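You operate a simulated robot arm through the tools that you are given. There is no shell and no other tool. Be economical: measure what you need, move in short steps, check, and stop when the job is done.

The job below is to be done with a simulated two-armed robot. You get a single attempt, and the scene is never put back.

JOB
Put the carton marked "Orange Juice" from the bar top behind the dishwasher on the bar by the fruit basket. Take the black bowl and put it on the cream dish. Put one of the block batteries from the bar by the glass place mat on the top of the sofa table. Put the cream bowl on the worktop beside the ribbed mat. Screw the cap back on the clear pump bottle. Press the stop button of the toaster three times. Take the padded envelope on the top of the brown counter and put it away on the bar by the ink pad. Fetch the ribbed tomato from the top of the brown counter and set it on the bar top behind the drawers. Put the bottle marked "Hob Clean" from the top of the brown counter on the bar top behind the drawers and the bottle marked "Plant Spray" on the top of the worktop by the microwave. Take the black steel bottle and leave it on the top of the sofa table. Put the purple string reel on the top of the beige table away on the shelf of the beige table. The order is free. Set down upright: what you pick out, black steel bottle, purple string reel.

Only the result counts: the job must be done as asked and must still hold three seconds after the hand-in. Knocking over, shifting, dropping, spilling or breaking anything else fails it. Lids that push on must go on centred and level and be pressed home; caps that screw on are set level and turned clockwise until they are tight.

ROBOT AND FRAMES
Two 7-joint arms with two-finger parallel grippers on one trunk, on a base that drives. Base frame: it is fixed to the floor where the robot stands at the start and does not move with it; the origin is under the middle of the robot, x ahead of it, y to its left, z up. Lengths are in mm, angles in rad, forces in N, time in s.
The left shoulder is at the start at [50, 187, 1160], the right one opposite. Places, roughly: bar by the fruit basket [800, 500, 1100]; bar by the ink pad [2500, 1300, 1100]; bar top behind the drawers [2700, 1300, 1100]; black bowl (14x14x7 cm) [700, -1200, 1100]; black steel bottle (9x9x21 cm) [2000, 3200, 1000]; block battery [500, -1250, 1000]; clear pump bottle (7x7x15 cm) [-1800, 100, 800]; cream bowl (12x12x6 cm) [600, -2400, 900]; cream dish (14x14x2 cm) [3100, 600, 900]; padded envelope [3500, 3750, 1000]; pink bottle, pink spray bottle, yellow spray bottl [3500, 3750, 1000]; purple string reel (9x7x8 cm) [2000, 3400, 900]; ribbed tomato (5x5x5 cm) [3300, 3800, 900]; shelf of the beige table [1800, 3600, 500]; stop button of the toaster [3600, 3100, 1100]; top of the sofa table [300, 2900, 700]; top of the worktop by the microwave [3600, -1400, 900]; worktop beside the ribbed mat [1300, -1000, 900]. Payload 3.43 kg a hand.
Tool frame (each hand has its own): the origin (TCP) lies between the finger pads and is the grasp point; the fingertips stand 30 mm ahead of it; z points along the fingers, y is the line along which they close. Largest opening 94 mm; finger width 28, thickness 10; the body of the gripper, 50 by 96 mm, starts 55 mm behind the TCP.
Orientation is told as [roll, pitch, yaw] about the base's x, y, z axes, in that order, counted from this pose: with the fingers straight down and closing along the base's y, the tool's x points along the base's -x, its y along +y and its z along -z.

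CONTROLS
- The arms move only by the tool step_arm. It takes "left_rows", "right_rows" or both (then of equal length, played together; a hand with none holds still); each is a list of rows, each a list of 7 numbers: the turn, a rotation vector about the tool's x, y, z in rad, then the shift along the tool's x, y, z in mm, then the finger opening in mm, from 0 to 94. In form: [[rx, ry, rz, tx, ty, tz, grip], ...]. A call has 1 to 10 rows; each row shifts and turns the commanded pose from where the row before left it, along the tool's axes as they then stand. Rows are played at 5 a second. More than 50 mm and 0.15 rad between two rows, or a gripper value outside its range, and nothing of the call is played. A pose out of reach is approached as far as the arm can. The call stops where the force on the tool passes 40 N (or 10 N more than at its start, if that is more) or the arm is blocked; 0.2 s more then pass. The fingers move at their own pace (about 153 mm/s each) and stop on an object; they squeeze with about 24 N. The grip force told is the motor's: it shows also when the fingers shut on nothing. Time passes only in rows, and 0.2 s behind the last, so rows that do not move let the fingers close. The reply holds the time, the measured pose of the TCP, the force on the tool along the base axes, the opening and the grip force, in the units named above and with some noise, with the torque about the TCP (base axes, N m) and any sound that the robot's microphone picked up.
- Cameras (640 x 400 px; columns grow to the right, rows downward): "scene" is now at [150.5, 2.5, 1350.5]; the picture's right is [0.03, -1.00, 0.00], its down [-0.27, -0.01, -0.96] and it looks along [0.96, 0.03, -0.27] (base axes); focal length 214 px, centre (320, 200). "left" rides on the left gripper at [76, -14, -102] in its tool frame; the picture's right is [0.18, 0.98, 0.00], its down [-0.75, 0.14, -0.64] and it looks along [-0.63, 0.12, 0.77] (tool axes); focal length 243 px, centre (320, 200). "right" rides on the right gripper at [76, 14, -102] in its tool frame; the picture's right is [-0.18, 0.98, 0.00], its down [-0.75, -0.14, -0.64] and it looks along [-0.63, -0.12, 0.77] (tool axes); focal length 243 px, centre (320, 200). There is no depth. A picture from a camera that has moved, and an enlarged one, comes with that camera's place and axes in the base frame and with its lens.
- capture(camera): a new picture of that camera. The clock stands still meanwhile.
- move_column(by): slides the trunk up (or, below 0, down) by that many mm; the arms and the scene camera ride with it, the base frame stays. It gives what a move gives, with no picture.
- steer(legs): drives the robot by 1 to 6 legs, each [ahead, left, turn to the left] in mm, mm and rad, along the robot's own axes; the way and the turn of a leg run together, so that a leg with both is an arc; at most 1500 mm and 3.142 rad a leg. The arms and the cameras ride along, it lands a little off, and it stops where it bumps. It gives what a move gives.
- turn_head(pan, tilt): turns the head with the scene camera to pan (to the left, within 1.396 rad either way) and tilt (down, from -0.506 to 1.204), counted from straight ahead of the robot. It gives what a move gives.
- close_up(camera, box): a new picture of the part [left, top, right, bottom] of that camera's present view, enlarged. The clock stands still meanwhile.
- hand_in(): hands the job in; it is judged then, once.

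Go step by step. Nothing tells you exact positions but the pictures and the camera data: compare them with the known pose of the tool, close in by small moves and look again before you grip or let go. The budget is 546 turns and 346 pictures, counting those below and the enlarged ones. Unless the task says otherwise, let go and move clear before handing in.

The tools are called after "Call:" as a command line: name --argument value ..., lists and objects as JSON in quotes. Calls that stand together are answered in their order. step_arm: Moves the arms, as the interface text tells. Its arguments: {"type":"object","properties":{"left_rows":{"type":"array","items":{"type":"array","items":{"type":"number"}}},"right_rows":{"type":"array","items":{"type":"array","items":{"type":"number"}}}},"required":[]} The other tools are called the same way: move_column (by) slides the trunk up or down; steer (legs) drives the base; turn_head (pan, tilt) turns the head that bears the scene camera; capture (camera) takes a picture; close_up (camera, box) takes an enlarged picture of a part of a camera's view; hand_in () hands the job in.

At the start:

```text
t: 0.0
left_tool_pos: [341.6, 214.3, 1341.6]
left_orientation: [0.001, -0.002, 0.001]
left_force: [-0.6, 0.4, -0.2]
left_torque: [-0.02, 0.01, 0.01]
left_finger_gap: 94.0
left_finger_force: 0.0
right_tool_pos: [394.3, -87.0, 1297.4]
right_orientation: [0.001, 0.001, -0.003]
right_force: [0.8, -1.0, -0.4]
right_torque: [0.04, -0.03, -0.02]
right_finger_gap: 94.1
right_finger_force: 0.2
trunk travel left (down, up): [-375.0, 57.0]
robot x, y, heading: [-1.0, 1.5, -0.005]
head pan, tilt: [0.028, 0.278]
```

scene: 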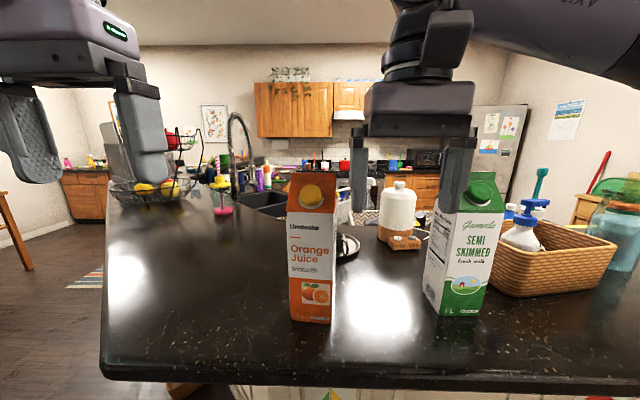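
right: 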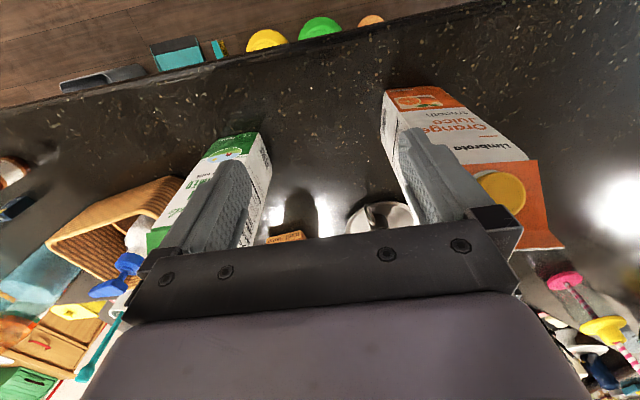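
left: 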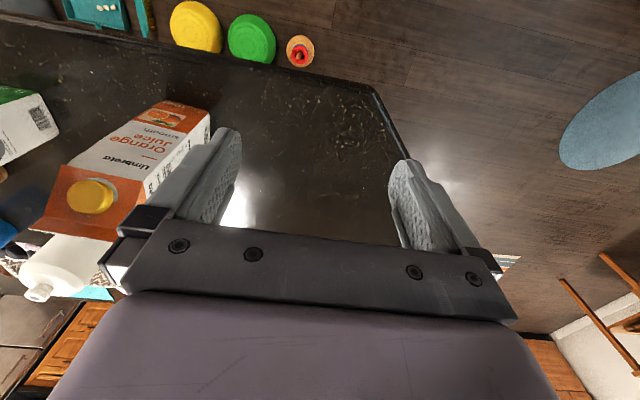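

I see the orange juice carton right ahead on the dark bar, between the hands. I'll look around with the head first to learn the layout.

Call:
turn_head --pan 0.9 --tilt 0.35

Call:
capture --camera "scene"

Call:
turn_head --pan -0.9 --tilt 0.35

Call:
capture --camera "scene"

Call:
turn_head --pan 0 --tilt 0.6

Call:
capture --camera "scene"

```text
t: 1.2
left_tool_pos: [341.7, 212.7, 1342.1]
left_orientation: [0.001, 0.001, 0.001]
left_force: [-1.0, 0.5, -0.8]
left_torque: [-0.02, 0.01, 0.01]
left_finger_gap: 94.1
left_finger_force: 0.0
right_tool_pos: [394.7, -87.0, 1296.6]
right_orientation: [0.002, 0.002, -0.002]
right_force: [-0.1, 0.4, 0.4]
right_torque: [0.05, 0.01, 0.01]
right_finger_gap: 93.9
right_finger_force: 0.1
trunk travel left (down, up): [-375.0, 57.0]
robot x, y, heading: [-1.5, 0.7, -0.007]
head pan, tilt: [0.901, 0.351]
```

```text
342 pictures are left
camera scene: at [115.0, 72.8, 1343.6], right [0.78, -0.62, 0.0], down [-0.21, -0.27, -0.94], along [0.58, 0.74, -0.34], focal length 214 px, centre (320, 200)
```

scene: 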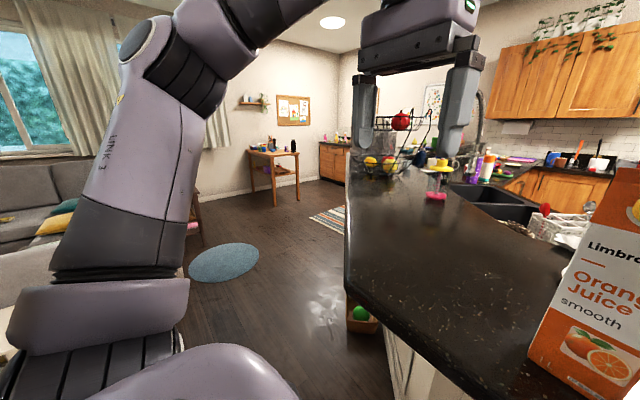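

```text
t: 3.0
left_tool_pos: [342.0, 214.1, 1341.2]
left_orientation: [0.001, 0.0, 0.0]
left_force: [-1.1, 0.9, 0.4]
left_torque: [0.04, -0.01, 0.02]
left_finger_gap: 94.1
left_finger_force: 0.0
right_tool_pos: [394.6, -87.4, 1299.2]
right_orientation: [0.002, -0.001, -0.001]
right_force: [-1.3, 0.0, -0.3]
right_torque: [0.0, 0.01, 0.01]
right_finger_gap: 94.0
right_finger_force: 0.0
trunk travel left (down, up): [-375.0, 57.0]
robot x, y, heading: [-0.9, -1.9, 0.0]
head pan, tilt: [-0.901, 0.351]
```

```text
341 pictures are left
camera scene: at [115.0, -73.0, 1343.6], right [-0.78, -0.62, 0.0], down [-0.21, 0.27, -0.94], along [0.58, -0.74, -0.34], focal length 214 px, centre (320, 200)
```

scene: 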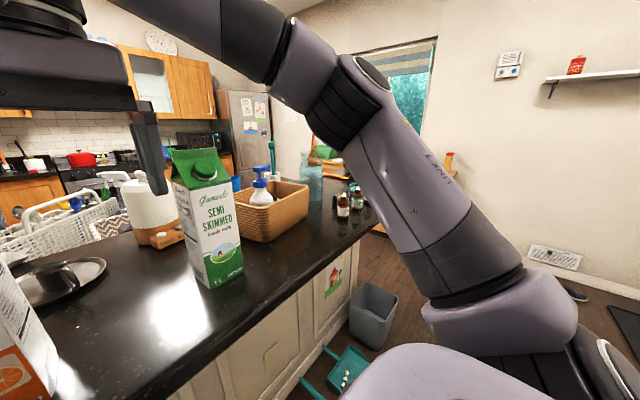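

```text
t: 4.2
left_tool_pos: [342.1, 214.5, 1342.3]
left_orientation: [0.0, -0.001, -0.001]
left_force: [-0.4, -0.4, 0.0]
left_torque: [0.01, -0.03, 0.05]
left_finger_gap: 93.9
left_finger_force: 0.1
right_tool_pos: [394.1, -87.5, 1298.3]
right_orientation: [0.002, 0.0, -0.003]
right_force: [0.8, 0.1, 0.4]
right_torque: [0.02, -0.02, -0.01]
right_finger_gap: 94.2
right_finger_force: 0.1
trunk travel left (down, up): [-375.0, 57.0]
robot x, y, heading: [-1.5, 1.8, 0.001]
head pan, tilt: [0.0, 0.6]
```

```text
340 pictures are left
camera scene: at [145.5, -0.2, 1320.9], right [0.0, -1.0, 0.0], down [-0.56, 0.0, -0.83], along [0.83, 0.0, -0.56], focal length 214 px, centre (320, 200)
```

scene: 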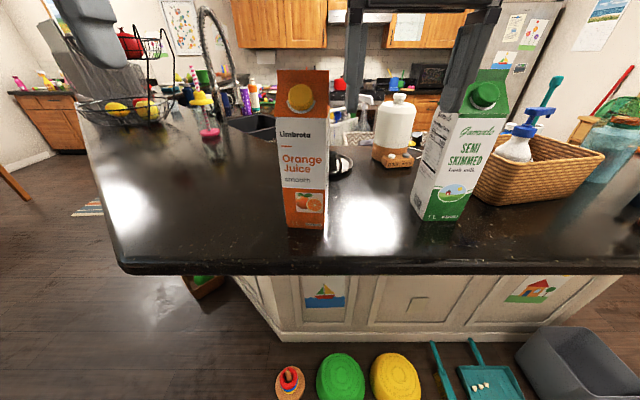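

The carton base is near [460, 26], with the bar top at z about 1078. The bar's left edge runs diagonally toward the fruit basket, so I'll take the carton with the left hand tilted about 60°.

Call:
step_arm --left_rows '[[0, -0.15, 0, 0, 0, 0, 94], [0, -0.15, 0, 0, 0, 0, 94], [0, -0.15, 0, 0, 0, 0, 94], [0, -0.15, 0, 0, 0, 0, 94], [0, -0.15, 0, 0, 0, 0, 94], [0, -0.15, 0, 0, 0, 0, 94], [0, -0.15, 0, 0, 0, 0, 94]]'

Call:
capture --camera "left"

Call:
capture --camera "scene"

```text
t: 5.8
left_tool_pos: [341.1, 213.3, 1342.6]
left_orientation: [-0.003, -1.051, 0.004]
left_force: [-0.4, 0.3, 0.9]
left_torque: [0.0, 0.03, 0.02]
left_finger_gap: 94.0
left_finger_force: 0.0
right_tool_pos: [394.3, -85.6, 1298.3]
right_orientation: [0.0, 0.0, -0.002]
right_force: [0.2, 0.2, 0.2]
right_torque: [0.04, 0.01, -0.04]
right_finger_gap: 94.2
right_finger_force: 0.1
trunk travel left (down, up): [-375.0, 57.0]
robot x, y, heading: [-1.6, -3.9, -0.0]
head pan, tilt: [0.0, 0.6]
```

```text
339 pictures are left
camera left: at [214.4, 199.0, 1326.2], right [-0.09, 0.98, -0.16], down [-0.18, 0.14, 0.97], along [0.98, 0.12, 0.17], focal length 243 px, centre (320, 200)
```

left: 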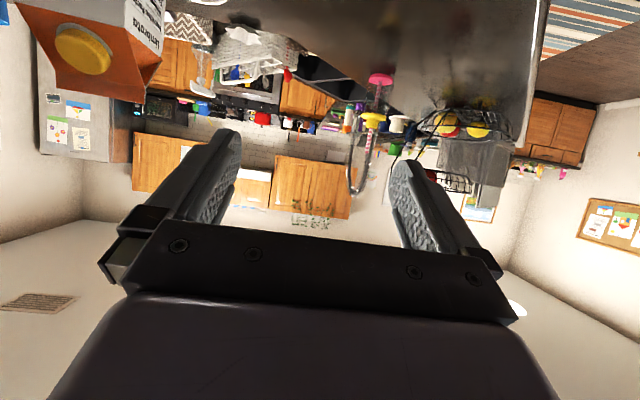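

```text
338 pictures are left
camera scene: at [145.4, 0.1, 1320.9], right [0.0, -1.0, 0.0], down [-0.56, 0.0, -0.83], along [0.83, 0.0, -0.56], focal length 214 px, centre (320, 200)
```

scene: 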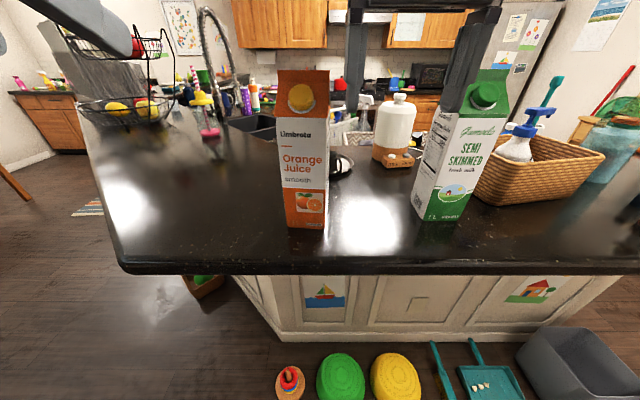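

Right hand goes up and aside, and the left hand moves in line with the carton.

Call:
step_arm --left_rows '[[0, 0, 0, 0, 0, 0, 94], [0, 0, 0, 0, 0, 0, 94], [0, 0, 0, 25.5, -38.2, 14.7, 94], [0, 0, 0, 25.5, -38.2, 14.7, 94], [0, 0, 0, 25.5, -38.2, 14.7, 94], [0, 0, 0, 25.5, -38.2, 14.7, 94], [0, 0, 0, 25.5, -38.2, 14.7, 94]]' --right_rows '[[0, 0, 0, 0, 0, -40, 94], [0, 0, 0, 0, 0, -40, 94], [0, 0, 0, 0, -40, 0, 94], [0, 0, 0, 0, -40, 0, 94], [0, 0, 0, 0, -40, 0, 94], [0, 0, 0, 0, -40, 0, 94], [0, 0, 0, 0, 0, 0, 94]]'

Call:
capture --camera "left"

Call:
capture --camera "scene"

```text
t: 7.2
left_tool_pos: [380.8, 78.7, 1255.9]
left_orientation: [-0.235, -0.972, 0.371]
left_force: [-1.0, 0.0, 0.6]
left_torque: [-0.03, 0.02, -0.04]
left_finger_gap: 93.8
left_finger_force: 0.1
right_tool_pos: [393.3, -241.6, 1376.4]
right_orientation: [0.003, -0.001, -0.002]
right_force: [0.4, 0.5, 0.1]
right_torque: [-0.01, 0.01, 0.01]
right_finger_gap: 93.9
right_finger_force: 0.1
trunk travel left (down, up): [-375.0, 57.0]
robot x, y, heading: [0.7, -3.0, -0.004]
head pan, tilt: [0.0, 0.6]
stopped in row 7 (left hand): the arm was blocked; the commanded pose is now the measured one
```

```text
337 pictures are left
camera left: at [257.3, 42.5, 1249.7], right [-0.27, 0.92, -0.28], down [-0.16, 0.24, 0.96], along [0.95, 0.3, 0.09], focal length 243 px, centre (320, 200)
```

left: 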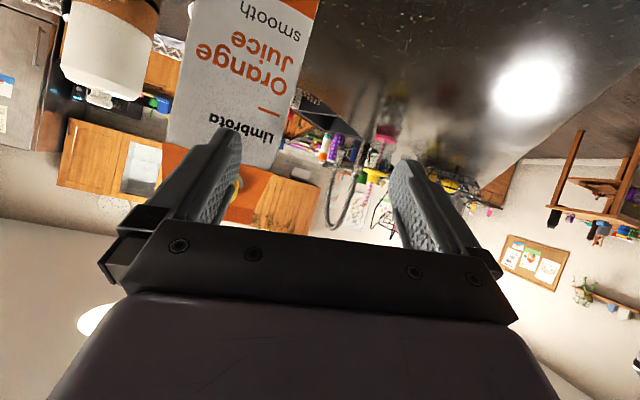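

```text
336 pictures are left
camera scene: at [124.2, -55.0, 1318.2], right [-0.64, -0.77, 0.0], down [-0.46, 0.37, -0.81], along [0.62, -0.51, -0.59], focal length 214 px, centre (320, 200)
```

scene: 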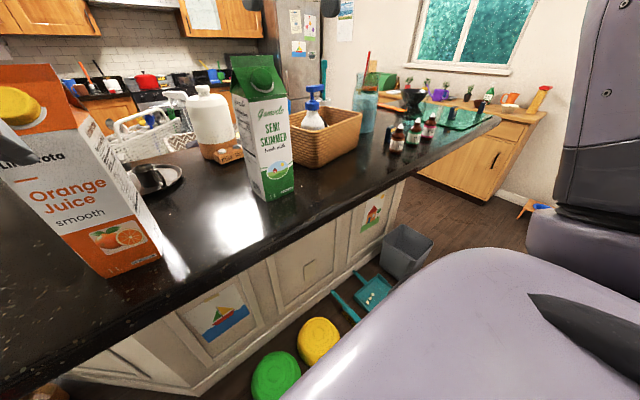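

The left arm folded into the head. I'll back the base up so the arm can work further out.

Call:
steer --legs '[[-260, 0, 0]]'

Call:
step_arm --left_rows '[[0.05, 0, 0, -20, 30, 25, 94], [0.05, 0, 0, -20, 30, 25, 94], [0.05, 0, 0, 0, 0, 30, 94], [0, 0, 0, 0, 0, 30, 94], [0, 0, 0, 0, 0, 0, 94]]'

Call:
turn_head --pan 0 --tilt 0.5

Call:
capture --camera "scene"

```text
t: 9.1
left_tool_pos: [127.2, 76.5, 1253.7]
left_orientation: [-0.222, -0.973, 0.353]
left_force: [-0.8, 0.0, 0.5]
left_torque: [0.04, -0.01, 0.01]
left_finger_gap: 94.1
left_finger_force: 0.1
right_tool_pos: [137.3, -244.7, 1377.1]
right_orientation: [0.002, -0.001, -0.011]
right_force: [-0.1, 0.0, 0.4]
right_torque: [-0.02, 0.0, 0.01]
right_finger_gap: 93.9
right_finger_force: 0.0
trunk travel left (down, up): [-375.0, 57.0]
robot x, y, heading: [-253.5, -0.6, -0.009]
head pan, tilt: [0.0, 0.6]
```

```text
t: 10.3
left_tool_pos: [233.5, 141.2, 1218.5]
left_orientation: [-0.372, -0.973, 0.352]
left_force: [-0.1, 0.2, -0.4]
left_torque: [0.0, 0.01, 0.0]
left_finger_gap: 94.2
left_finger_force: 0.3
right_tool_pos: [137.3, -244.9, 1376.1]
right_orientation: [0.001, 0.001, -0.013]
right_force: [-0.1, -0.1, 0.4]
right_torque: [0.0, 0.01, 0.01]
right_finger_gap: 94.3
right_finger_force: 0.0
trunk travel left (down, up): [-375.0, 57.0]
robot x, y, heading: [-254.2, 1.3, -0.011]
head pan, tilt: [0.0, 0.6]
```

```text
t: 10.9
left_tool_pos: [233.3, 141.6, 1218.1]
left_orientation: [-0.372, -0.973, 0.351]
left_force: [0.4, 0.9, -0.1]
left_torque: [-0.01, 0.0, 0.02]
left_finger_gap: 93.8
left_finger_force: 0.1
right_tool_pos: [137.3, -245.8, 1375.4]
right_orientation: [0.001, 0.0, -0.012]
right_force: [-0.3, 0.3, 0.1]
right_torque: [0.02, 0.02, 0.04]
right_finger_gap: 93.9
right_finger_force: 0.1
trunk travel left (down, up): [-375.0, 57.0]
robot x, y, heading: [-257.6, 1.5, -0.007]
head pan, tilt: [0.0, 0.499]
```

```text
335 pictures are left
camera scene: at [-106.5, -0.4, 1329.9], right [-0.01, -1.0, 0.0], down [-0.48, 0.0, -0.88], along [0.88, -0.01, -0.48], focal length 214 px, centre (320, 200)
```

scene: 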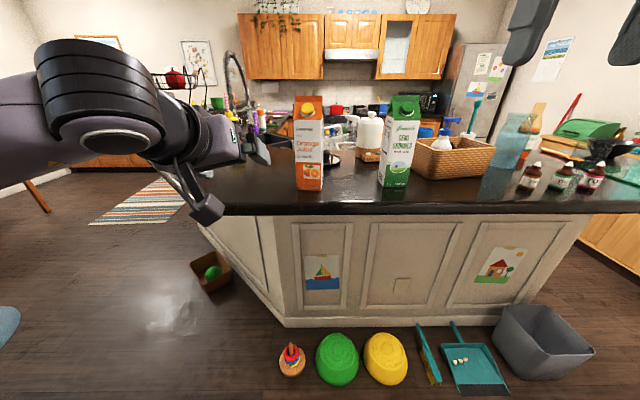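

Now there's room. I'll level the left hand and line it up with the carton.

Call:
step_arm --left_rows '[[-0.04, -0.02, 0.106, 0, 0, 0, 94], [-0.04, -0.02, 0.106, 0, 0, 0, 94], [0, 0, 0, -7.1, -30, 24, 94], [0, 0, 0, -7.1, -30, 24, 94], [0, 0, 0, -7.1, -30, 24, 94], [0, 0, 0, -7.1, -30, 24, 94], [0, 0, 0, 0, 0, 0, 94]]'

Call:
capture --camera "left"

Call:
close_up --camera "scene" --box '[200, 60, 440, 210]'

```text
t: 12.5
left_tool_pos: [330.3, 21.6, 1197.8]
left_orientation: [0.034, -1.051, -0.03]
left_force: [-0.3, 0.1, -0.2]
left_torque: [-0.02, 0.0, 0.0]
left_finger_gap: 93.9
left_finger_force: 0.1
right_tool_pos: [138.7, -243.8, 1376.1]
right_orientation: [0.001, -0.001, -0.013]
right_force: [1.1, 0.0, 0.0]
right_torque: [0.04, -0.02, 0.02]
right_finger_gap: 94.3
right_finger_force: 0.1
trunk travel left (down, up): [-375.0, 57.0]
robot x, y, heading: [-254.4, -1.0, -0.007]
head pan, tilt: [0.0, 0.499]
```

```text
334 pictures are left
camera left: at [203.4, 7.7, 1180.7], right [-0.09, 0.99, -0.14], down [-0.18, 0.13, 0.98], along [0.98, 0.11, 0.17], focal length 243 px, centre (320, 200)
```

left: 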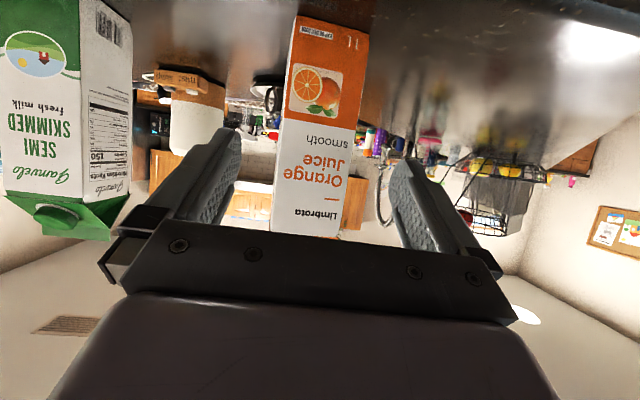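

```text
2.67 times, centred on (320, 135) of scene
camera zoom: at [-106.6, 0.0, 1329.9], right [-0.01, -1.0, 0.0], down [-0.48, 0.0, -0.88], along [0.88, -0.01, -0.48], focal length 572 px, centre (320, 373)
```

zoom: 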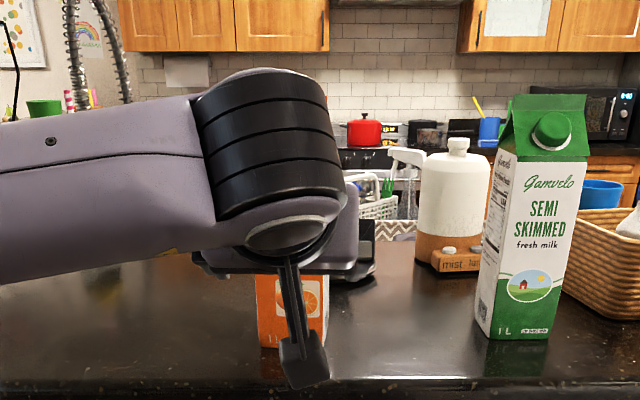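

The carton is at y about 28, with its front face near x = 415. I'll advance around it and grip.

Call:
step_arm --left_rows '[[0, 0, 0, -14, 1.5, 24.5, 94], [0, 0, 0, -14, 1.5, 24.5, 94], [0, 0, 0, -14, 1.5, 24.5, 94], [0, 0, 0, -13, 1.5, 24, 94], [0, 0, 0, 0, 0, 0, 94], [0, 0, 0, 0, 0, 0, 50], [0, 0, 0, 0, 0, 0, 50], [0, 0, 0, 0, 0, 0, 50]]'

Call:
capture --camera "left"

```text
t: 14.3
left_tool_pos: [441.6, 25.0, 1194.7]
left_orientation: [0.034, -1.048, -0.032]
left_force: [0.4, -4.5, -0.6]
left_torque: [-0.21, -0.37, -0.25]
left_finger_gap: 76.1
left_finger_force: 24.4
right_tool_pos: [136.7, -246.2, 1375.6]
right_orientation: [0.002, 0.0, -0.012]
right_force: [-0.1, -0.3, 0.6]
right_torque: [0.0, -0.03, -0.02]
right_finger_gap: 94.0
right_finger_force: 0.1
trunk travel left (down, up): [-375.0, 57.0]
robot x, y, heading: [-257.3, 2.3, -0.009]
head pan, tilt: [0.0, 0.499]
```

```text
332 pictures are left
camera left: at [313.8, 11.8, 1177.5], right [-0.09, 0.99, -0.14], down [-0.18, 0.13, 0.98], along [0.98, 0.11, 0.17], focal length 243 px, centre (320, 200)
```

left: 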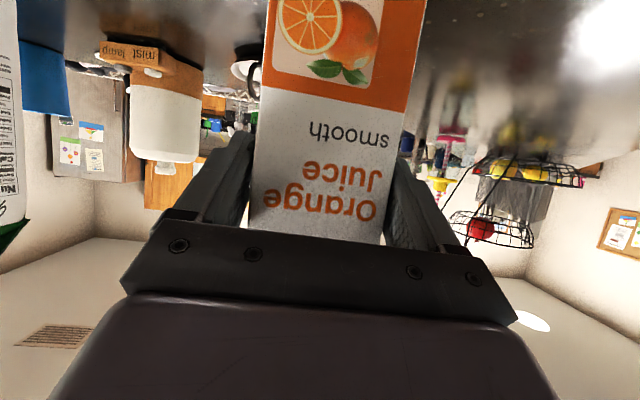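

The carton is gripped. I'll lift it, back off, and drive round to the diagonal left edge of the bar.

Call:
step_arm --left_rows '[[0, 0, 0, -26, 0, -15, 50], [0, 0, 0, -26, 0, -15, 50], [0, 0, 0, -10, 0, -5, 50]]'

Call:
steer --legs '[[-250, 0, 0], [0, 1000, 0], [0, 0, -0.775]]'

Call:
capture --camera "scene"

Call:
capture --camera "left"

```text
t: 15.1
left_tool_pos: [441.9, 26.0, 1265.9]
left_orientation: [0.035, -1.048, -0.031]
left_force: [0.3, 0.0, -11.2]
left_torque: [0.03, 0.19, 0.02]
left_finger_gap: 74.9
left_finger_force: 23.6
right_tool_pos: [139.6, -244.9, 1374.6]
right_orientation: [0.003, 0.0, -0.012]
right_force: [0.5, 0.0, -0.4]
right_torque: [-0.03, -0.03, 0.01]
right_finger_gap: 93.8
right_finger_force: 0.1
trunk travel left (down, up): [-375.0, 57.0]
robot x, y, heading: [-255.3, 4.6, -0.012]
head pan, tilt: [0.0, 0.499]
```

```text
t: 24.0
left_tool_pos: [13.6, 572.3, 1265.3]
left_orientation: [0.034, -1.047, -0.803]
left_force: [-0.7, -0.1, -10.1]
left_torque: [0.16, 0.15, 0.0]
left_finger_gap: 74.7
left_finger_force: 23.8
right_tool_pos: [-393.9, 587.4, 1375.0]
right_orientation: [0.001, 0.001, -0.784]
right_force: [-0.2, 0.3, -0.9]
right_torque: [0.0, 0.0, 0.0]
right_finger_gap: 94.1
right_finger_force: 0.0
trunk travel left (down, up): [-375.0, 57.0]
robot x, y, heading: [-504.4, 1039.2, -0.781]
head pan, tilt: [0.0, 0.499]
```

```text
331 pictures are left
camera scene: at [-399.8, 933.1, 1329.7], right [-0.7, -0.71, 0.0], down [-0.34, 0.34, -0.88], along [0.62, -0.62, -0.48], focal length 214 px, centre (320, 200)
```

scene: 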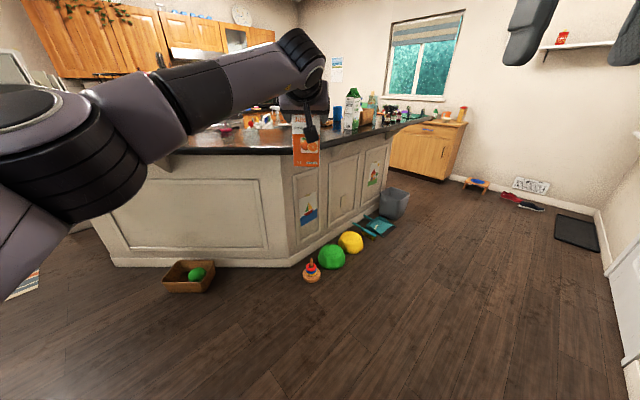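

```text
330 pictures are left
camera left: at [-87.2, 650.4, 1248.8], right [0.62, 0.77, -0.14], down [-0.04, 0.21, 0.98], along [0.78, -0.6, 0.17], focal length 243 px, centre (320, 200)
```

left: 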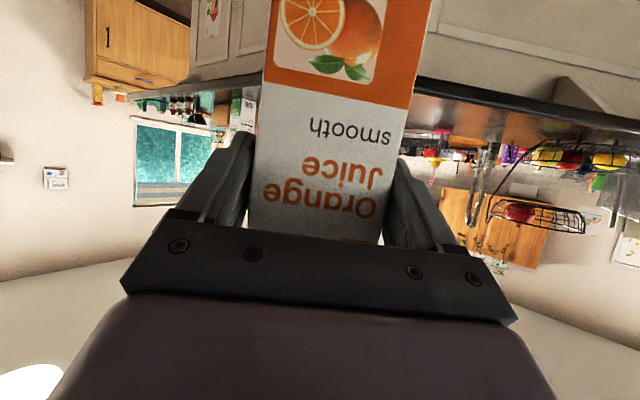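

Driving along the bar and then toward it, stopping short to look.

Call:
steer --legs '[[0, 557, 0], [430, 0, 0]]'

Call:
capture --camera "scene"

Call:
capture --camera "left"

```text
t: 25.9
left_tool_pos: [195.1, 669.1, 1257.8]
left_orientation: [0.032, -1.035, -0.799]
left_force: [1.4, 0.2, -11.9]
left_torque: [0.14, 0.21, -0.01]
left_finger_gap: 74.5
left_finger_force: 24.6
right_tool_pos: [-210.5, 685.5, 1374.2]
right_orientation: [0.002, 0.004, -0.78]
right_force: [0.4, -0.4, 0.2]
right_torque: [0.01, 0.03, -0.01]
right_finger_gap: 94.1
right_finger_force: 0.0
trunk travel left (down, up): [-375.0, 57.0]
robot x, y, heading: [-324.9, 1140.1, -0.779]
head pan, tilt: [0.0, 0.499]
stopped in leg 1: the robot was blocked; the commanded pose is now the measured one
```

```text
329 pictures are left
camera scene: at [-215.7, 1029.7, 1329.3], right [-0.7, -0.71, 0.0], down [-0.35, 0.34, -0.88], along [0.62, -0.61, -0.48], focal length 214 px, centre (320, 200)
```

scene: 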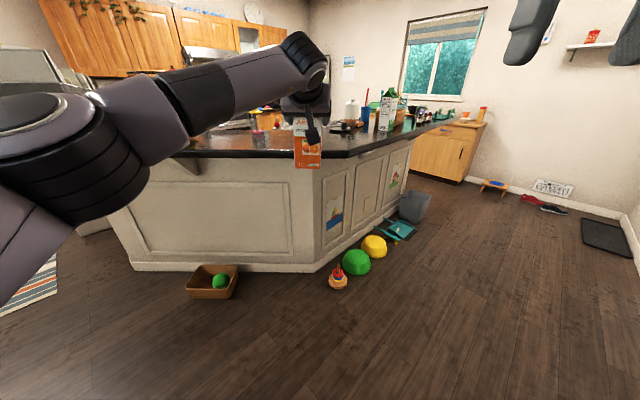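

```text
328 pictures are left
camera left: at [94.9, 747.3, 1243.4], right [0.62, 0.77, -0.14], down [-0.03, 0.21, 0.98], along [0.78, -0.6, 0.15], focal length 243 px, centre (320, 200)
```

left: 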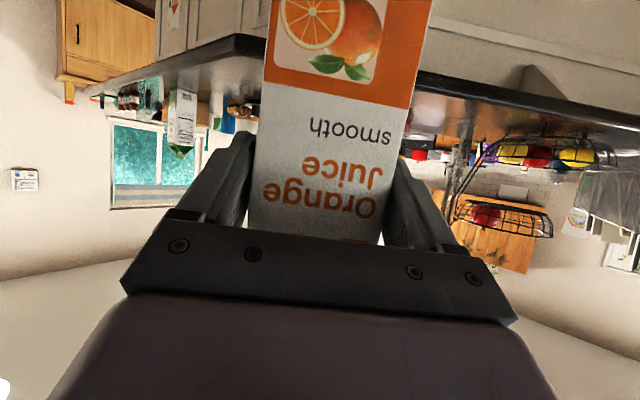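

Something blocks the drive on the left side. Looking there.

Call:
turn_head --pan 1.39 --tilt 0.9

Call:
capture --camera "scene"

Call:
turn_head --pan 0.7 --tilt 1.1

Call:
capture --camera "scene"

```text
t: 27.4
left_tool_pos: [190.0, 668.2, 1262.6]
left_orientation: [0.034, -1.044, -0.804]
left_force: [0.1, -0.7, -10.4]
left_torque: [0.14, 0.13, 0.0]
left_finger_gap: 74.6
left_finger_force: 23.6
right_tool_pos: [-213.9, 684.5, 1375.6]
right_orientation: [0.002, 0.0, -0.781]
right_force: [-0.6, -0.3, -0.7]
right_torque: [0.0, -0.02, 0.01]
right_finger_gap: 94.2
right_finger_force: 0.1
trunk travel left (down, up): [-375.0, 57.0]
robot x, y, heading: [-321.8, 1135.8, -0.778]
head pan, tilt: [1.389, 0.901]
```

```text
327 pictures are left
camera scene: at [-222.7, 1136.6, 1296.0], right [0.57, -0.82, 0.0], down [-0.64, -0.45, -0.62], along [0.51, 0.36, -0.78], focal length 214 px, centre (320, 200)
```

scene: 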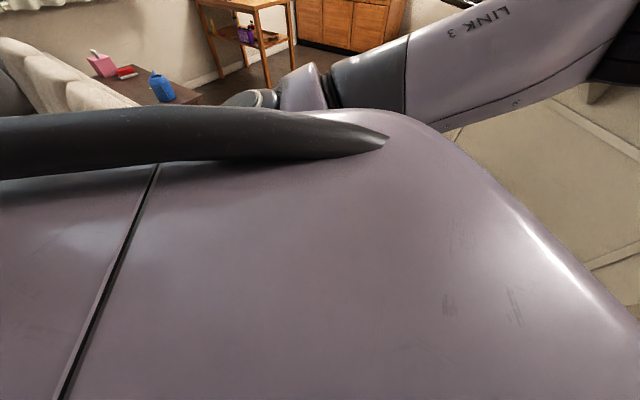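

```text
t: 28.5
left_tool_pos: [192.2, 668.2, 1262.6]
left_orientation: [0.033, -1.042, -0.805]
left_force: [0.0, -0.8, -10.4]
left_torque: [0.15, 0.14, -0.01]
left_finger_gap: 74.7
left_finger_force: 24.6
right_tool_pos: [-213.2, 684.6, 1376.2]
right_orientation: [0.004, -0.001, -0.778]
right_force: [0.4, 0.4, -0.1]
right_torque: [0.04, -0.02, 0.0]
right_finger_gap: 93.9
right_finger_force: 0.0
trunk travel left (down, up): [-375.0, 57.0]
robot x, y, heading: [-325.1, 1135.2, -0.772]
head pan, tilt: [0.7, 1.1]
```

```text
326 pictures are left
camera scene: at [-221.5, 1088.4, 1282.1], right [-0.08, -1.0, 0.0], down [-0.89, 0.07, -0.45], along [0.45, -0.03, -0.89], focal length 214 px, centre (320, 200)
```

scene: 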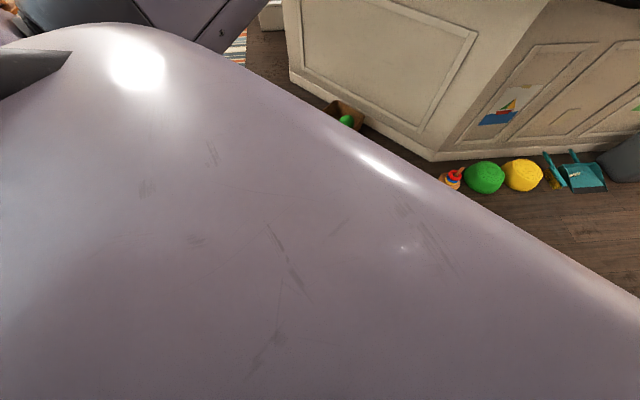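

Call:
turn_head --pan 1.39 --tilt 0.3

Call:
capture --camera "scene"

Call:
turn_head --pan -1.39 --tilt 0.4

Call:
capture --camera "scene"

```text
t: 29.6
left_tool_pos: [191.4, 668.4, 1262.1]
left_orientation: [0.033, -1.042, -0.805]
left_force: [0.5, -0.5, -10.4]
left_torque: [0.14, 0.17, -0.02]
left_finger_gap: 74.5
left_finger_force: 23.7
right_tool_pos: [-212.9, 684.4, 1375.4]
right_orientation: [0.005, 0.0, -0.78]
right_force: [1.1, 0.0, -0.1]
right_torque: [0.02, 0.0, 0.02]
right_finger_gap: 94.2
right_finger_force: 0.0
trunk travel left (down, up): [-375.0, 57.0]
robot x, y, heading: [-325.1, 1135.0, -0.779]
head pan, tilt: [1.389, 0.3]
```

```text
325 pictures are left
camera scene: at [-208.0, 1146.8, 1348.1], right [0.57, -0.82, 0.0], down [-0.24, -0.17, -0.95], along [0.78, 0.55, -0.3], focal length 214 px, centre (320, 200)
```

scene: 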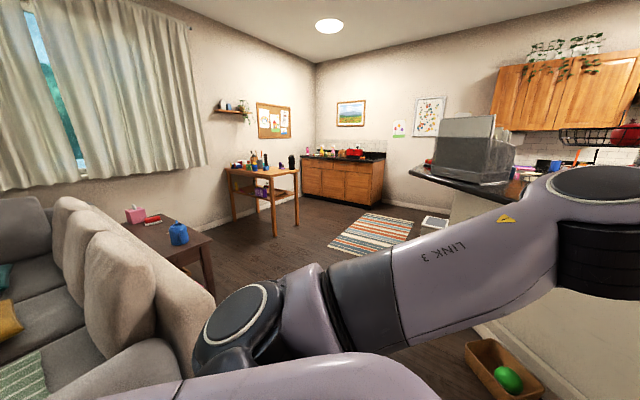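

```text
t: 32.1
left_tool_pos: [191.8, 668.2, 1262.4]
left_orientation: [0.033, -1.044, -0.805]
left_force: [-0.2, -0.6, -10.4]
left_torque: [0.16, 0.15, 0.0]
left_finger_gap: 74.5
left_finger_force: 24.1
right_tool_pos: [-212.8, 684.8, 1376.2]
right_orientation: [0.004, 0.001, -0.781]
right_force: [-0.8, -0.8, 0.7]
right_torque: [0.0, 0.0, 0.01]
right_finger_gap: 94.2
right_finger_force: 0.1
trunk travel left (down, up): [-375.0, 57.0]
robot x, y, heading: [-323.5, 1138.1, -0.779]
head pan, tilt: [-1.389, 0.4]
```

```text
324 pictures are left
camera scene: at [-336.3, 1016.4, 1339.0], right [-0.83, 0.56, 0.0], down [0.22, 0.32, -0.92], along [-0.52, -0.76, -0.39], focal length 214 px, centre (320, 200)
```

scene: 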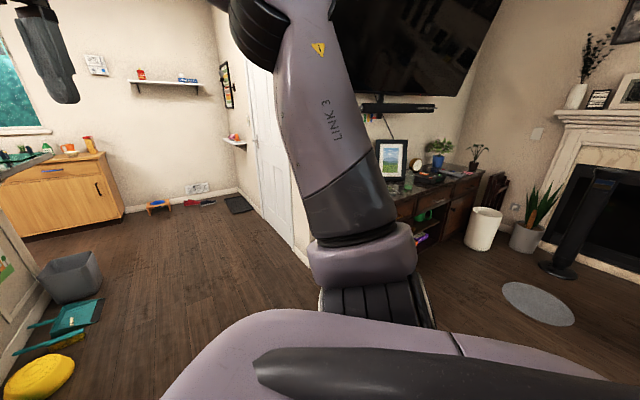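

The sofa arm is on the left, around y of 1750. I'll swing closer to the bar before going along it.

Call:
steer --legs '[[105, -107, 0], [0, 465, 0]]'

Call:
turn_head --pan 0.45 --tilt 0.5

Call:
capture --camera "scene"

Call:
capture --camera "left"

```text
t: 35.8
left_tool_pos: [505.1, 830.7, 1262.8]
left_orientation: [0.032, -1.044, -0.83]
left_force: [0.3, 0.4, -10.5]
left_torque: [0.15, 0.12, 0.0]
left_finger_gap: 74.5
left_finger_force: 24.2
right_tool_pos: [100.3, 857.1, 1376.1]
right_orientation: [0.004, -0.001, -0.807]
right_force: [0.7, 1.0, -0.4]
right_torque: [0.03, 0.02, 0.02]
right_finger_gap: 94.1
right_finger_force: 0.1
trunk travel left (down, up): [-375.0, 57.0]
robot x, y, heading: [1.1, 1312.7, -0.803]
head pan, tilt: [-1.389, 0.4]
```

```text
t: 37.6
left_tool_pos: [503.8, 830.4, 1262.6]
left_orientation: [0.033, -1.044, -0.829]
left_force: [0.0, -0.6, -10.5]
left_torque: [0.12, 0.15, 0.02]
left_finger_gap: 74.4
left_finger_force: 24.0
right_tool_pos: [99.6, 857.1, 1376.0]
right_orientation: [0.004, 0.0, -0.806]
right_force: [0.9, 0.9, -0.9]
right_torque: [-0.03, 0.01, 0.0]
right_finger_gap: 94.0
right_finger_force: 0.1
trunk travel left (down, up): [-375.0, 57.0]
robot x, y, heading: [-3.5, 1308.9, -0.805]
head pan, tilt: [0.45, 0.499]
```

```text
323 pictures are left
camera scene: at [125.0, 1236.1, 1329.7], right [-0.35, -0.94, 0.0], down [-0.45, 0.17, -0.88], along [0.82, -0.3, -0.48], focal length 214 px, centre (320, 200)
```

scene: 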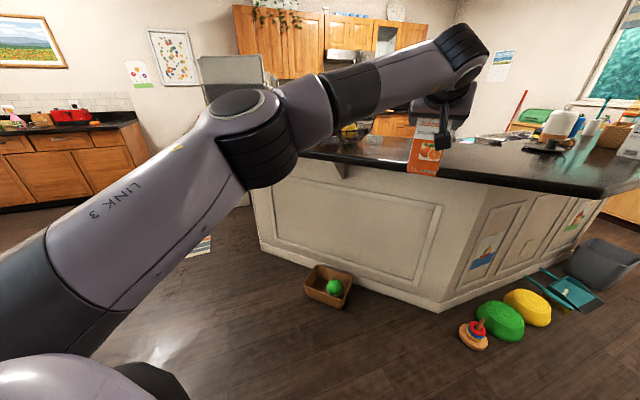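

```text
322 pictures are left
camera left: at [405.6, 911.6, 1247.5], right [0.64, 0.75, -0.14], down [-0.03, 0.21, 0.98], along [0.77, -0.62, 0.16], focal length 243 px, centre (320, 200)
```

left: 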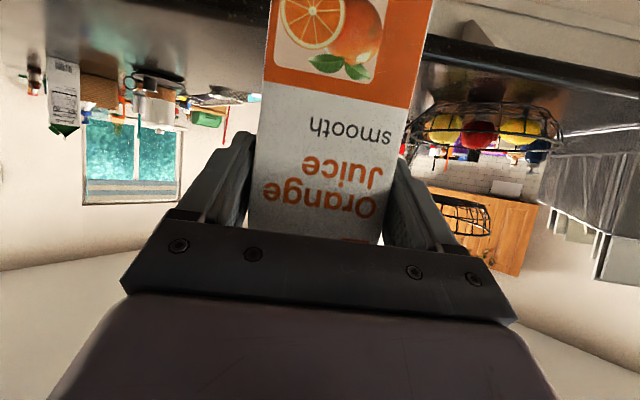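

Approaching the bar; the basket is near [1080, 810], so I aim to place at about [850, 550].

Call:
steer --legs '[[370, 20, 0]]'

Call:
capture --camera "scene"

Call:
capture --camera "left"

```text
t: 40.0
left_tool_pos: [768.1, 575.4, 1263.4]
left_orientation: [0.035, -1.042, -0.839]
left_force: [0.3, 0.1, -10.7]
left_torque: [0.15, 0.16, 0.01]
left_finger_gap: 74.6
left_finger_force: 24.2
right_tool_pos: [365.9, 605.4, 1375.5]
right_orientation: [0.005, -0.001, -0.816]
right_force: [-0.6, 0.4, -0.7]
right_torque: [-0.02, 0.01, 0.0]
right_finger_gap: 94.0
right_finger_force: 0.0
trunk travel left (down, up): [-375.0, 57.0]
robot x, y, heading: [265.8, 1058.4, -0.809]
head pan, tilt: [0.45, 0.499]
```

```text
321 pictures are left
camera scene: at [392.6, 984.7, 1329.7], right [-0.35, -0.94, 0.0], down [-0.45, 0.17, -0.88], along [0.82, -0.31, -0.48], focal length 214 px, centre (320, 200)
```

scene: 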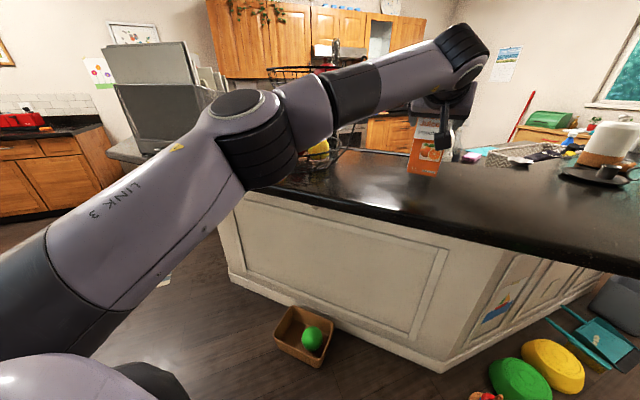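

```text
320 pictures are left
camera left: at [670.4, 657.9, 1247.3], right [0.65, 0.75, -0.14], down [-0.03, 0.21, 0.98], along [0.76, -0.63, 0.16], focal length 243 px, centre (320, 200)
```

left: 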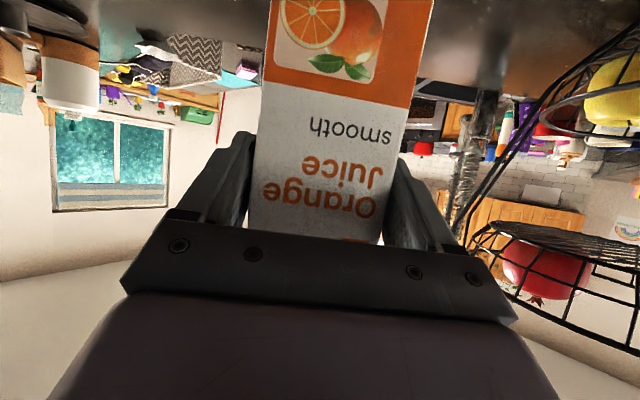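

The carton is about 140 mm inside the bar edge near the basket. I'll extend slightly and lower it until it touches.

Call:
step_arm --left_rows '[[0, 0, 0, 12, 0, 22, 50], [0, 0, 0, 12, 0, 22, 50], [0, 0, 0, 9, 0, 20, 50], [0, 0, 0, 2.6, 0, 1.5, 50], [0, 0, 0, 2.6, 0, 1.5, 50]]'

Call:
close_up --camera "scene" --box '[320, 90, 520, 215]'

```text
t: 41.2
left_tool_pos: [796.1, 549.4, 1199.5]
left_orientation: [0.035, -1.048, -0.838]
left_force: [-0.6, -0.5, -3.2]
left_torque: [-0.41, 0.03, 0.01]
left_finger_gap: 74.5
left_finger_force: 23.6
right_tool_pos: [364.0, 606.5, 1376.0]
right_orientation: [0.004, -0.001, -0.816]
right_force: [0.1, 0.2, 0.6]
right_torque: [0.01, -0.04, 0.0]
right_finger_gap: 94.1
right_finger_force: 0.0
trunk travel left (down, up): [-375.0, 57.0]
robot x, y, heading: [269.9, 1061.9, -0.81]
head pan, tilt: [0.45, 0.499]
```

```text
3.20 times, centred on (420, 152) of scene
camera zoom: at [391.7, 985.7, 1330.0], right [-0.35, -0.94, 0.0], down [-0.45, 0.17, -0.88], along [0.82, -0.31, -0.48], focal length 686 px, centre (0, 352)
```

zoom: 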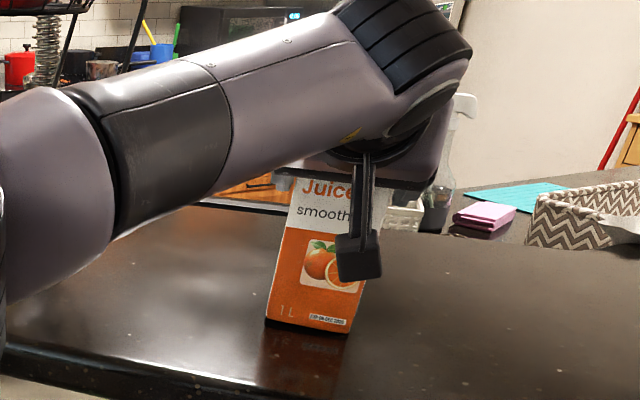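

The force fell from 10.6 to 3.2, so it touches. A little lower, then release and retreat.

Call:
step_arm --left_rows '[[0, 0, 0, 1.7, 0, 1, 50], [0, 0, 0, 0.8, 0, 0.5, 50], [0, 0, 0, 0, 0, 0, 85], [0, 0, 0, 0, 0, 0, 94], [0, 0, 0, 0, 0, -5, 94], [0, 0, 0, 9, 0, -17, 94], [0, 0, 0, 15, 0, -26, 94], [0, 0, 0, 0, 0, -30, 94], [0, 0, 0, -10, 0, -30, 94]]'

Call:
close_up --camera "scene" --box '[320, 90, 520, 215]'

```text
t: 43.2
left_tool_pos: [724.2, 624.1, 1236.9]
left_orientation: [0.033, -1.045, -0.838]
left_force: [0.2, -0.2, -0.1]
left_torque: [0.02, 0.02, 0.01]
left_finger_gap: 94.0
left_finger_force: 0.0
right_tool_pos: [362.8, 606.9, 1376.9]
right_orientation: [0.003, -0.003, -0.814]
right_force: [0.4, -0.2, -0.6]
right_torque: [0.0, 0.0, -0.01]
right_finger_gap: 93.9
right_finger_force: 0.1
trunk travel left (down, up): [-375.0, 57.0]
robot x, y, heading: [265.3, 1061.3, -0.806]
head pan, tilt: [0.45, 0.499]
```

```text
3.20 times, centred on (420, 152) of scene
camera zoom: at [391.1, 986.4, 1330.0], right [-0.35, -0.94, 0.0], down [-0.45, 0.17, -0.88], along [0.82, -0.31, -0.48], focal length 686 px, centre (0, 352)
```

zoom: 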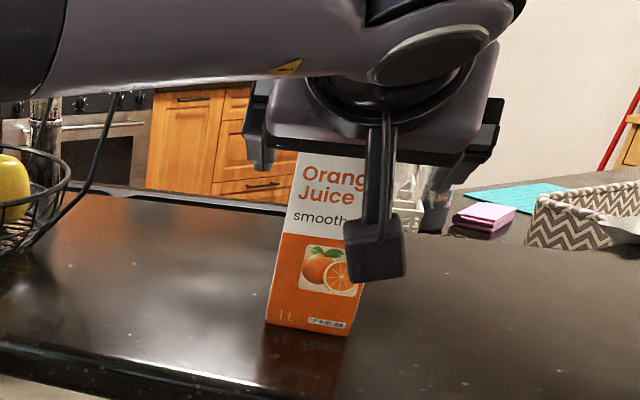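

The juice stands by the basket. Next is the beige table (black bottle and string reel), so I'll back off, turn left and drive there.

Call:
steer --legs '[[-170, 0, 0], [0, 0, 1.6], [1200, 0, 0]]'

Call:
turn_head --pan 0 --tilt 0.35

Call:
capture --camera "scene"

```text
t: 54.1
left_tool_pos: [1349.5, 2519.7, 1237.1]
left_orientation: [0.035, -1.046, 0.808]
left_force: [0.3, 0.3, 0.5]
left_torque: [-0.01, -0.01, 0.0]
left_finger_gap: 94.2
left_finger_force: 0.1
right_tool_pos: [1393.7, 2160.8, 1375.9]
right_orientation: [0.002, -0.001, 0.833]
right_force: [-0.7, 0.9, 0.2]
right_torque: [0.0, -0.04, -0.03]
right_finger_gap: 93.7
right_finger_force: 0.1
trunk travel left (down, up): [-375.0, 57.0]
robot x, y, heading: [950.0, 2027.2, 0.834]
head pan, tilt: [0.45, 0.499]
```

```text
t: 55.0
left_tool_pos: [1350.5, 2520.5, 1236.8]
left_orientation: [0.034, -1.046, 0.809]
left_force: [0.3, 1.1, -0.8]
left_torque: [0.01, 0.0, -0.02]
left_finger_gap: 93.8
left_finger_force: 0.1
right_tool_pos: [1393.1, 2161.3, 1375.6]
right_orientation: [0.004, -0.002, 0.834]
right_force: [-0.1, 0.1, 0.2]
right_torque: [-0.03, 0.01, 0.03]
right_finger_gap: 94.1
right_finger_force: 0.0
trunk travel left (down, up): [-375.0, 57.0]
robot x, y, heading: [948.8, 2030.7, 0.838]
head pan, tilt: [0.0, 0.351]
```

```text
317 pictures are left
camera scene: at [1048.6, 2143.0, 1343.6], right [0.74, -0.67, 0.0], down [-0.23, -0.26, -0.94], along [0.63, 0.7, -0.34], focal length 214 px, centre (320, 200)
```

scene: 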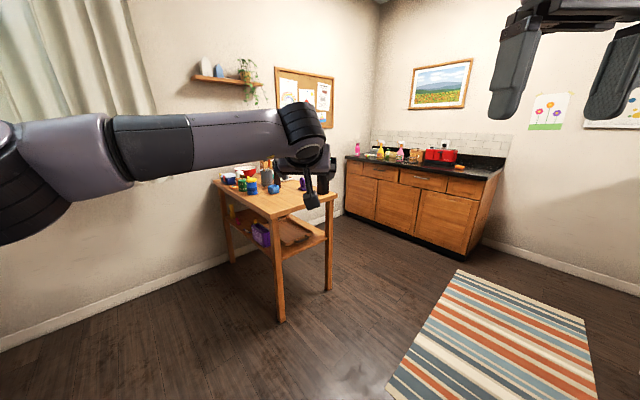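

The beige table's front edge is along y of about 3170, with its top near z = 840. I'll face it from the front (+y).

Call:
steer --legs '[[0, 0, 0.735], [330, -850, 0]]'

Call:
step_arm --left_rows '[[0, 0, 0, 0, 45, 0, 94], [0, 0, 0, 0, 45, 0, 94], [0, 0, 0, 0, 45, 0, 94], [0, 0, 0, 0, 45, 0, 94]]'

Call:
turn_head --pan 0 --tilt 0.6

Call:
capture --camera "scene"

```text
t: 61.8
left_tool_pos: [1793.9, 2991.1, 1236.2]
left_orientation: [0.033, -1.045, 1.554]
left_force: [1.4, 0.7, -0.3]
left_torque: [-0.03, 0.02, 0.0]
left_finger_gap: 94.0
left_finger_force: 0.0
right_tool_pos: [2069.7, 2758.0, 1375.5]
right_orientation: [0.005, -0.001, 1.579]
right_force: [0.6, 0.4, 0.0]
right_torque: [0.0, 0.01, 0.02]
right_finger_gap: 94.1
right_finger_force: 0.1
trunk travel left (down, up): [-375.0, 57.0]
robot x, y, heading: [1833.9, 2359.8, 1.586]
head pan, tilt: [0.0, 0.351]
```

```text
t: 62.8
left_tool_pos: [1611.4, 2986.3, 1238.8]
left_orientation: [0.03, -1.048, 1.553]
left_force: [0.1, 0.1, -0.9]
left_torque: [-0.02, 0.0, -0.03]
left_finger_gap: 94.1
left_finger_force: 0.0
right_tool_pos: [2069.9, 2758.1, 1377.3]
right_orientation: [0.004, -0.003, 1.58]
right_force: [-0.1, -0.5, -0.8]
right_torque: [0.0, 0.01, 0.0]
right_finger_gap: 93.7
right_finger_force: 0.0
trunk travel left (down, up): [-375.0, 57.0]
robot x, y, heading: [1834.1, 2362.2, 1.582]
head pan, tilt: [0.0, 0.351]
```

```text
t: 63.6
left_tool_pos: [1613.2, 2986.6, 1238.5]
left_orientation: [0.032, -1.045, 1.555]
left_force: [-0.3, -0.8, 1.0]
left_torque: [-0.01, 0.02, 0.01]
left_finger_gap: 94.0
left_finger_force: 0.1
right_tool_pos: [2069.7, 2757.7, 1376.6]
right_orientation: [0.005, -0.002, 1.579]
right_force: [0.4, 0.8, -0.2]
right_torque: [-0.02, -0.03, 0.01]
right_finger_gap: 93.9
right_finger_force: 0.0
trunk travel left (down, up): [-375.0, 57.0]
robot x, y, heading: [1832.7, 2359.4, 1.579]
head pan, tilt: [0.0, 0.6]
```

```text
316 pictures are left
camera scene: at [1829.0, 2506.7, 1320.9], right [1.0, 0.01, 0.0], down [0.01, -0.56, -0.83], along [-0.01, 0.83, -0.56], focal length 214 px, centre (320, 200)
```

scene: 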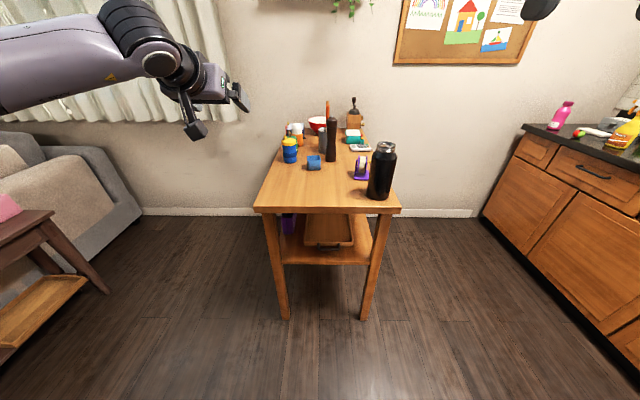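

Call:
close_up --camera "scene" --box '[240, 90, 420, 205]'

Call:
close_up --camera "scene" --box '[240, 195, 420, 310]'

```text
3.48 times, centred on (330, 148) of scene
camera zoom: at [1829.0, 2506.7, 1320.9], right [1.0, 0.01, 0.0], down [0.01, -0.56, -0.83], along [-0.01, 0.83, -0.56], focal length 746 px, centre (285, 383)
```

zoom: 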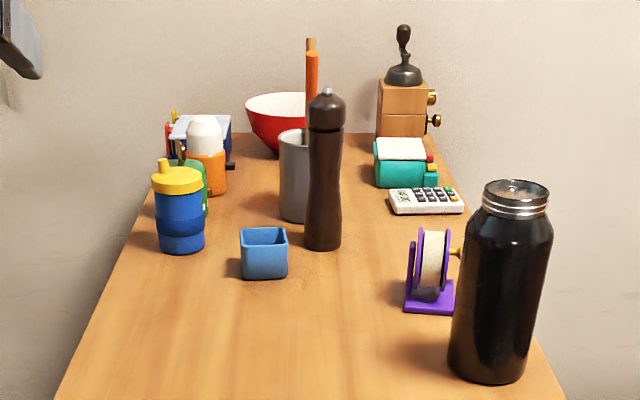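

```text
3.48 times, centred on (330, 252) of scene
camera zoom: at [1829.0, 2506.7, 1320.9], right [1.0, 0.01, 0.0], down [0.01, -0.56, -0.83], along [-0.01, 0.83, -0.56], focal length 746 px, centre (285, 17)
```

zoom: 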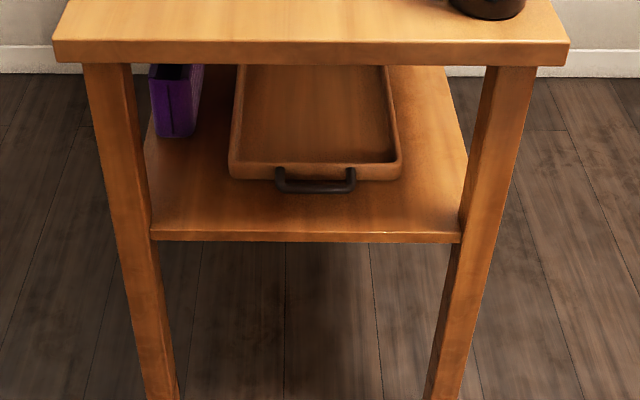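

The bottle stands at about [2048, 3236] and is 90 mm wide with a narrower steel collar, so I'll take it by the collar from above with the right hand. The shelf has a free spot at front left, around [1690, 3280, 525].

Call:
steer --legs '[[310, 0, 0]]'

Call:
capture --camera "right"

Call:
capture --camera "scene"

```text
t: 65.8
left_tool_pos: [1616.1, 3311.5, 1239.0]
left_orientation: [0.034, -1.046, 1.545]
left_force: [0.2, 0.4, -0.9]
left_torque: [0.01, 0.03, -0.01]
left_finger_gap: 94.3
left_finger_force: 0.1
right_tool_pos: [2070.6, 3078.3, 1376.2]
right_orientation: [0.004, -0.001, 1.57]
right_force: [0.5, 0.2, -0.5]
right_torque: [-0.03, -0.03, 0.01]
right_finger_gap: 94.1
right_finger_force: 0.1
trunk travel left (down, up): [-375.0, 57.0]
robot x, y, heading: [1829.4, 2679.5, 1.577]
head pan, tilt: [0.0, 0.6]
```

```text
313 pictures are left
camera right: at [2056.4, 3001.9, 1478.3], right [-0.98, 0.18, 0.0], down [0.14, 0.75, 0.64], along [0.12, 0.63, -0.77], focal length 243 px, centre (320, 200)
```

right: 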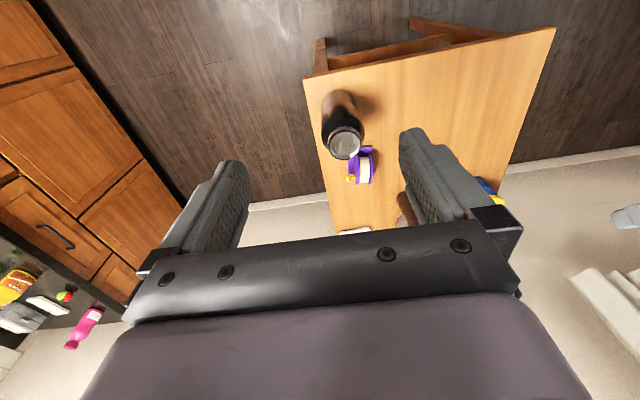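

```text
312 pictures are left
camera scene: at [1827.9, 2828.9, 1320.8], right [1.0, 0.0, 0.0], down [0.0, -0.57, -0.82], along [0.0, 0.82, -0.57], focal length 214 px, centre (320, 200)
```

scene: 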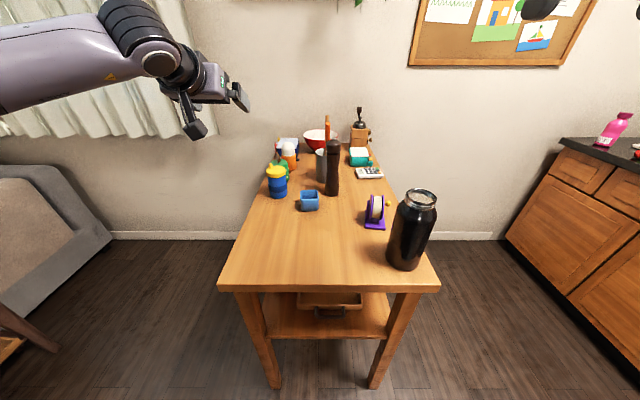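

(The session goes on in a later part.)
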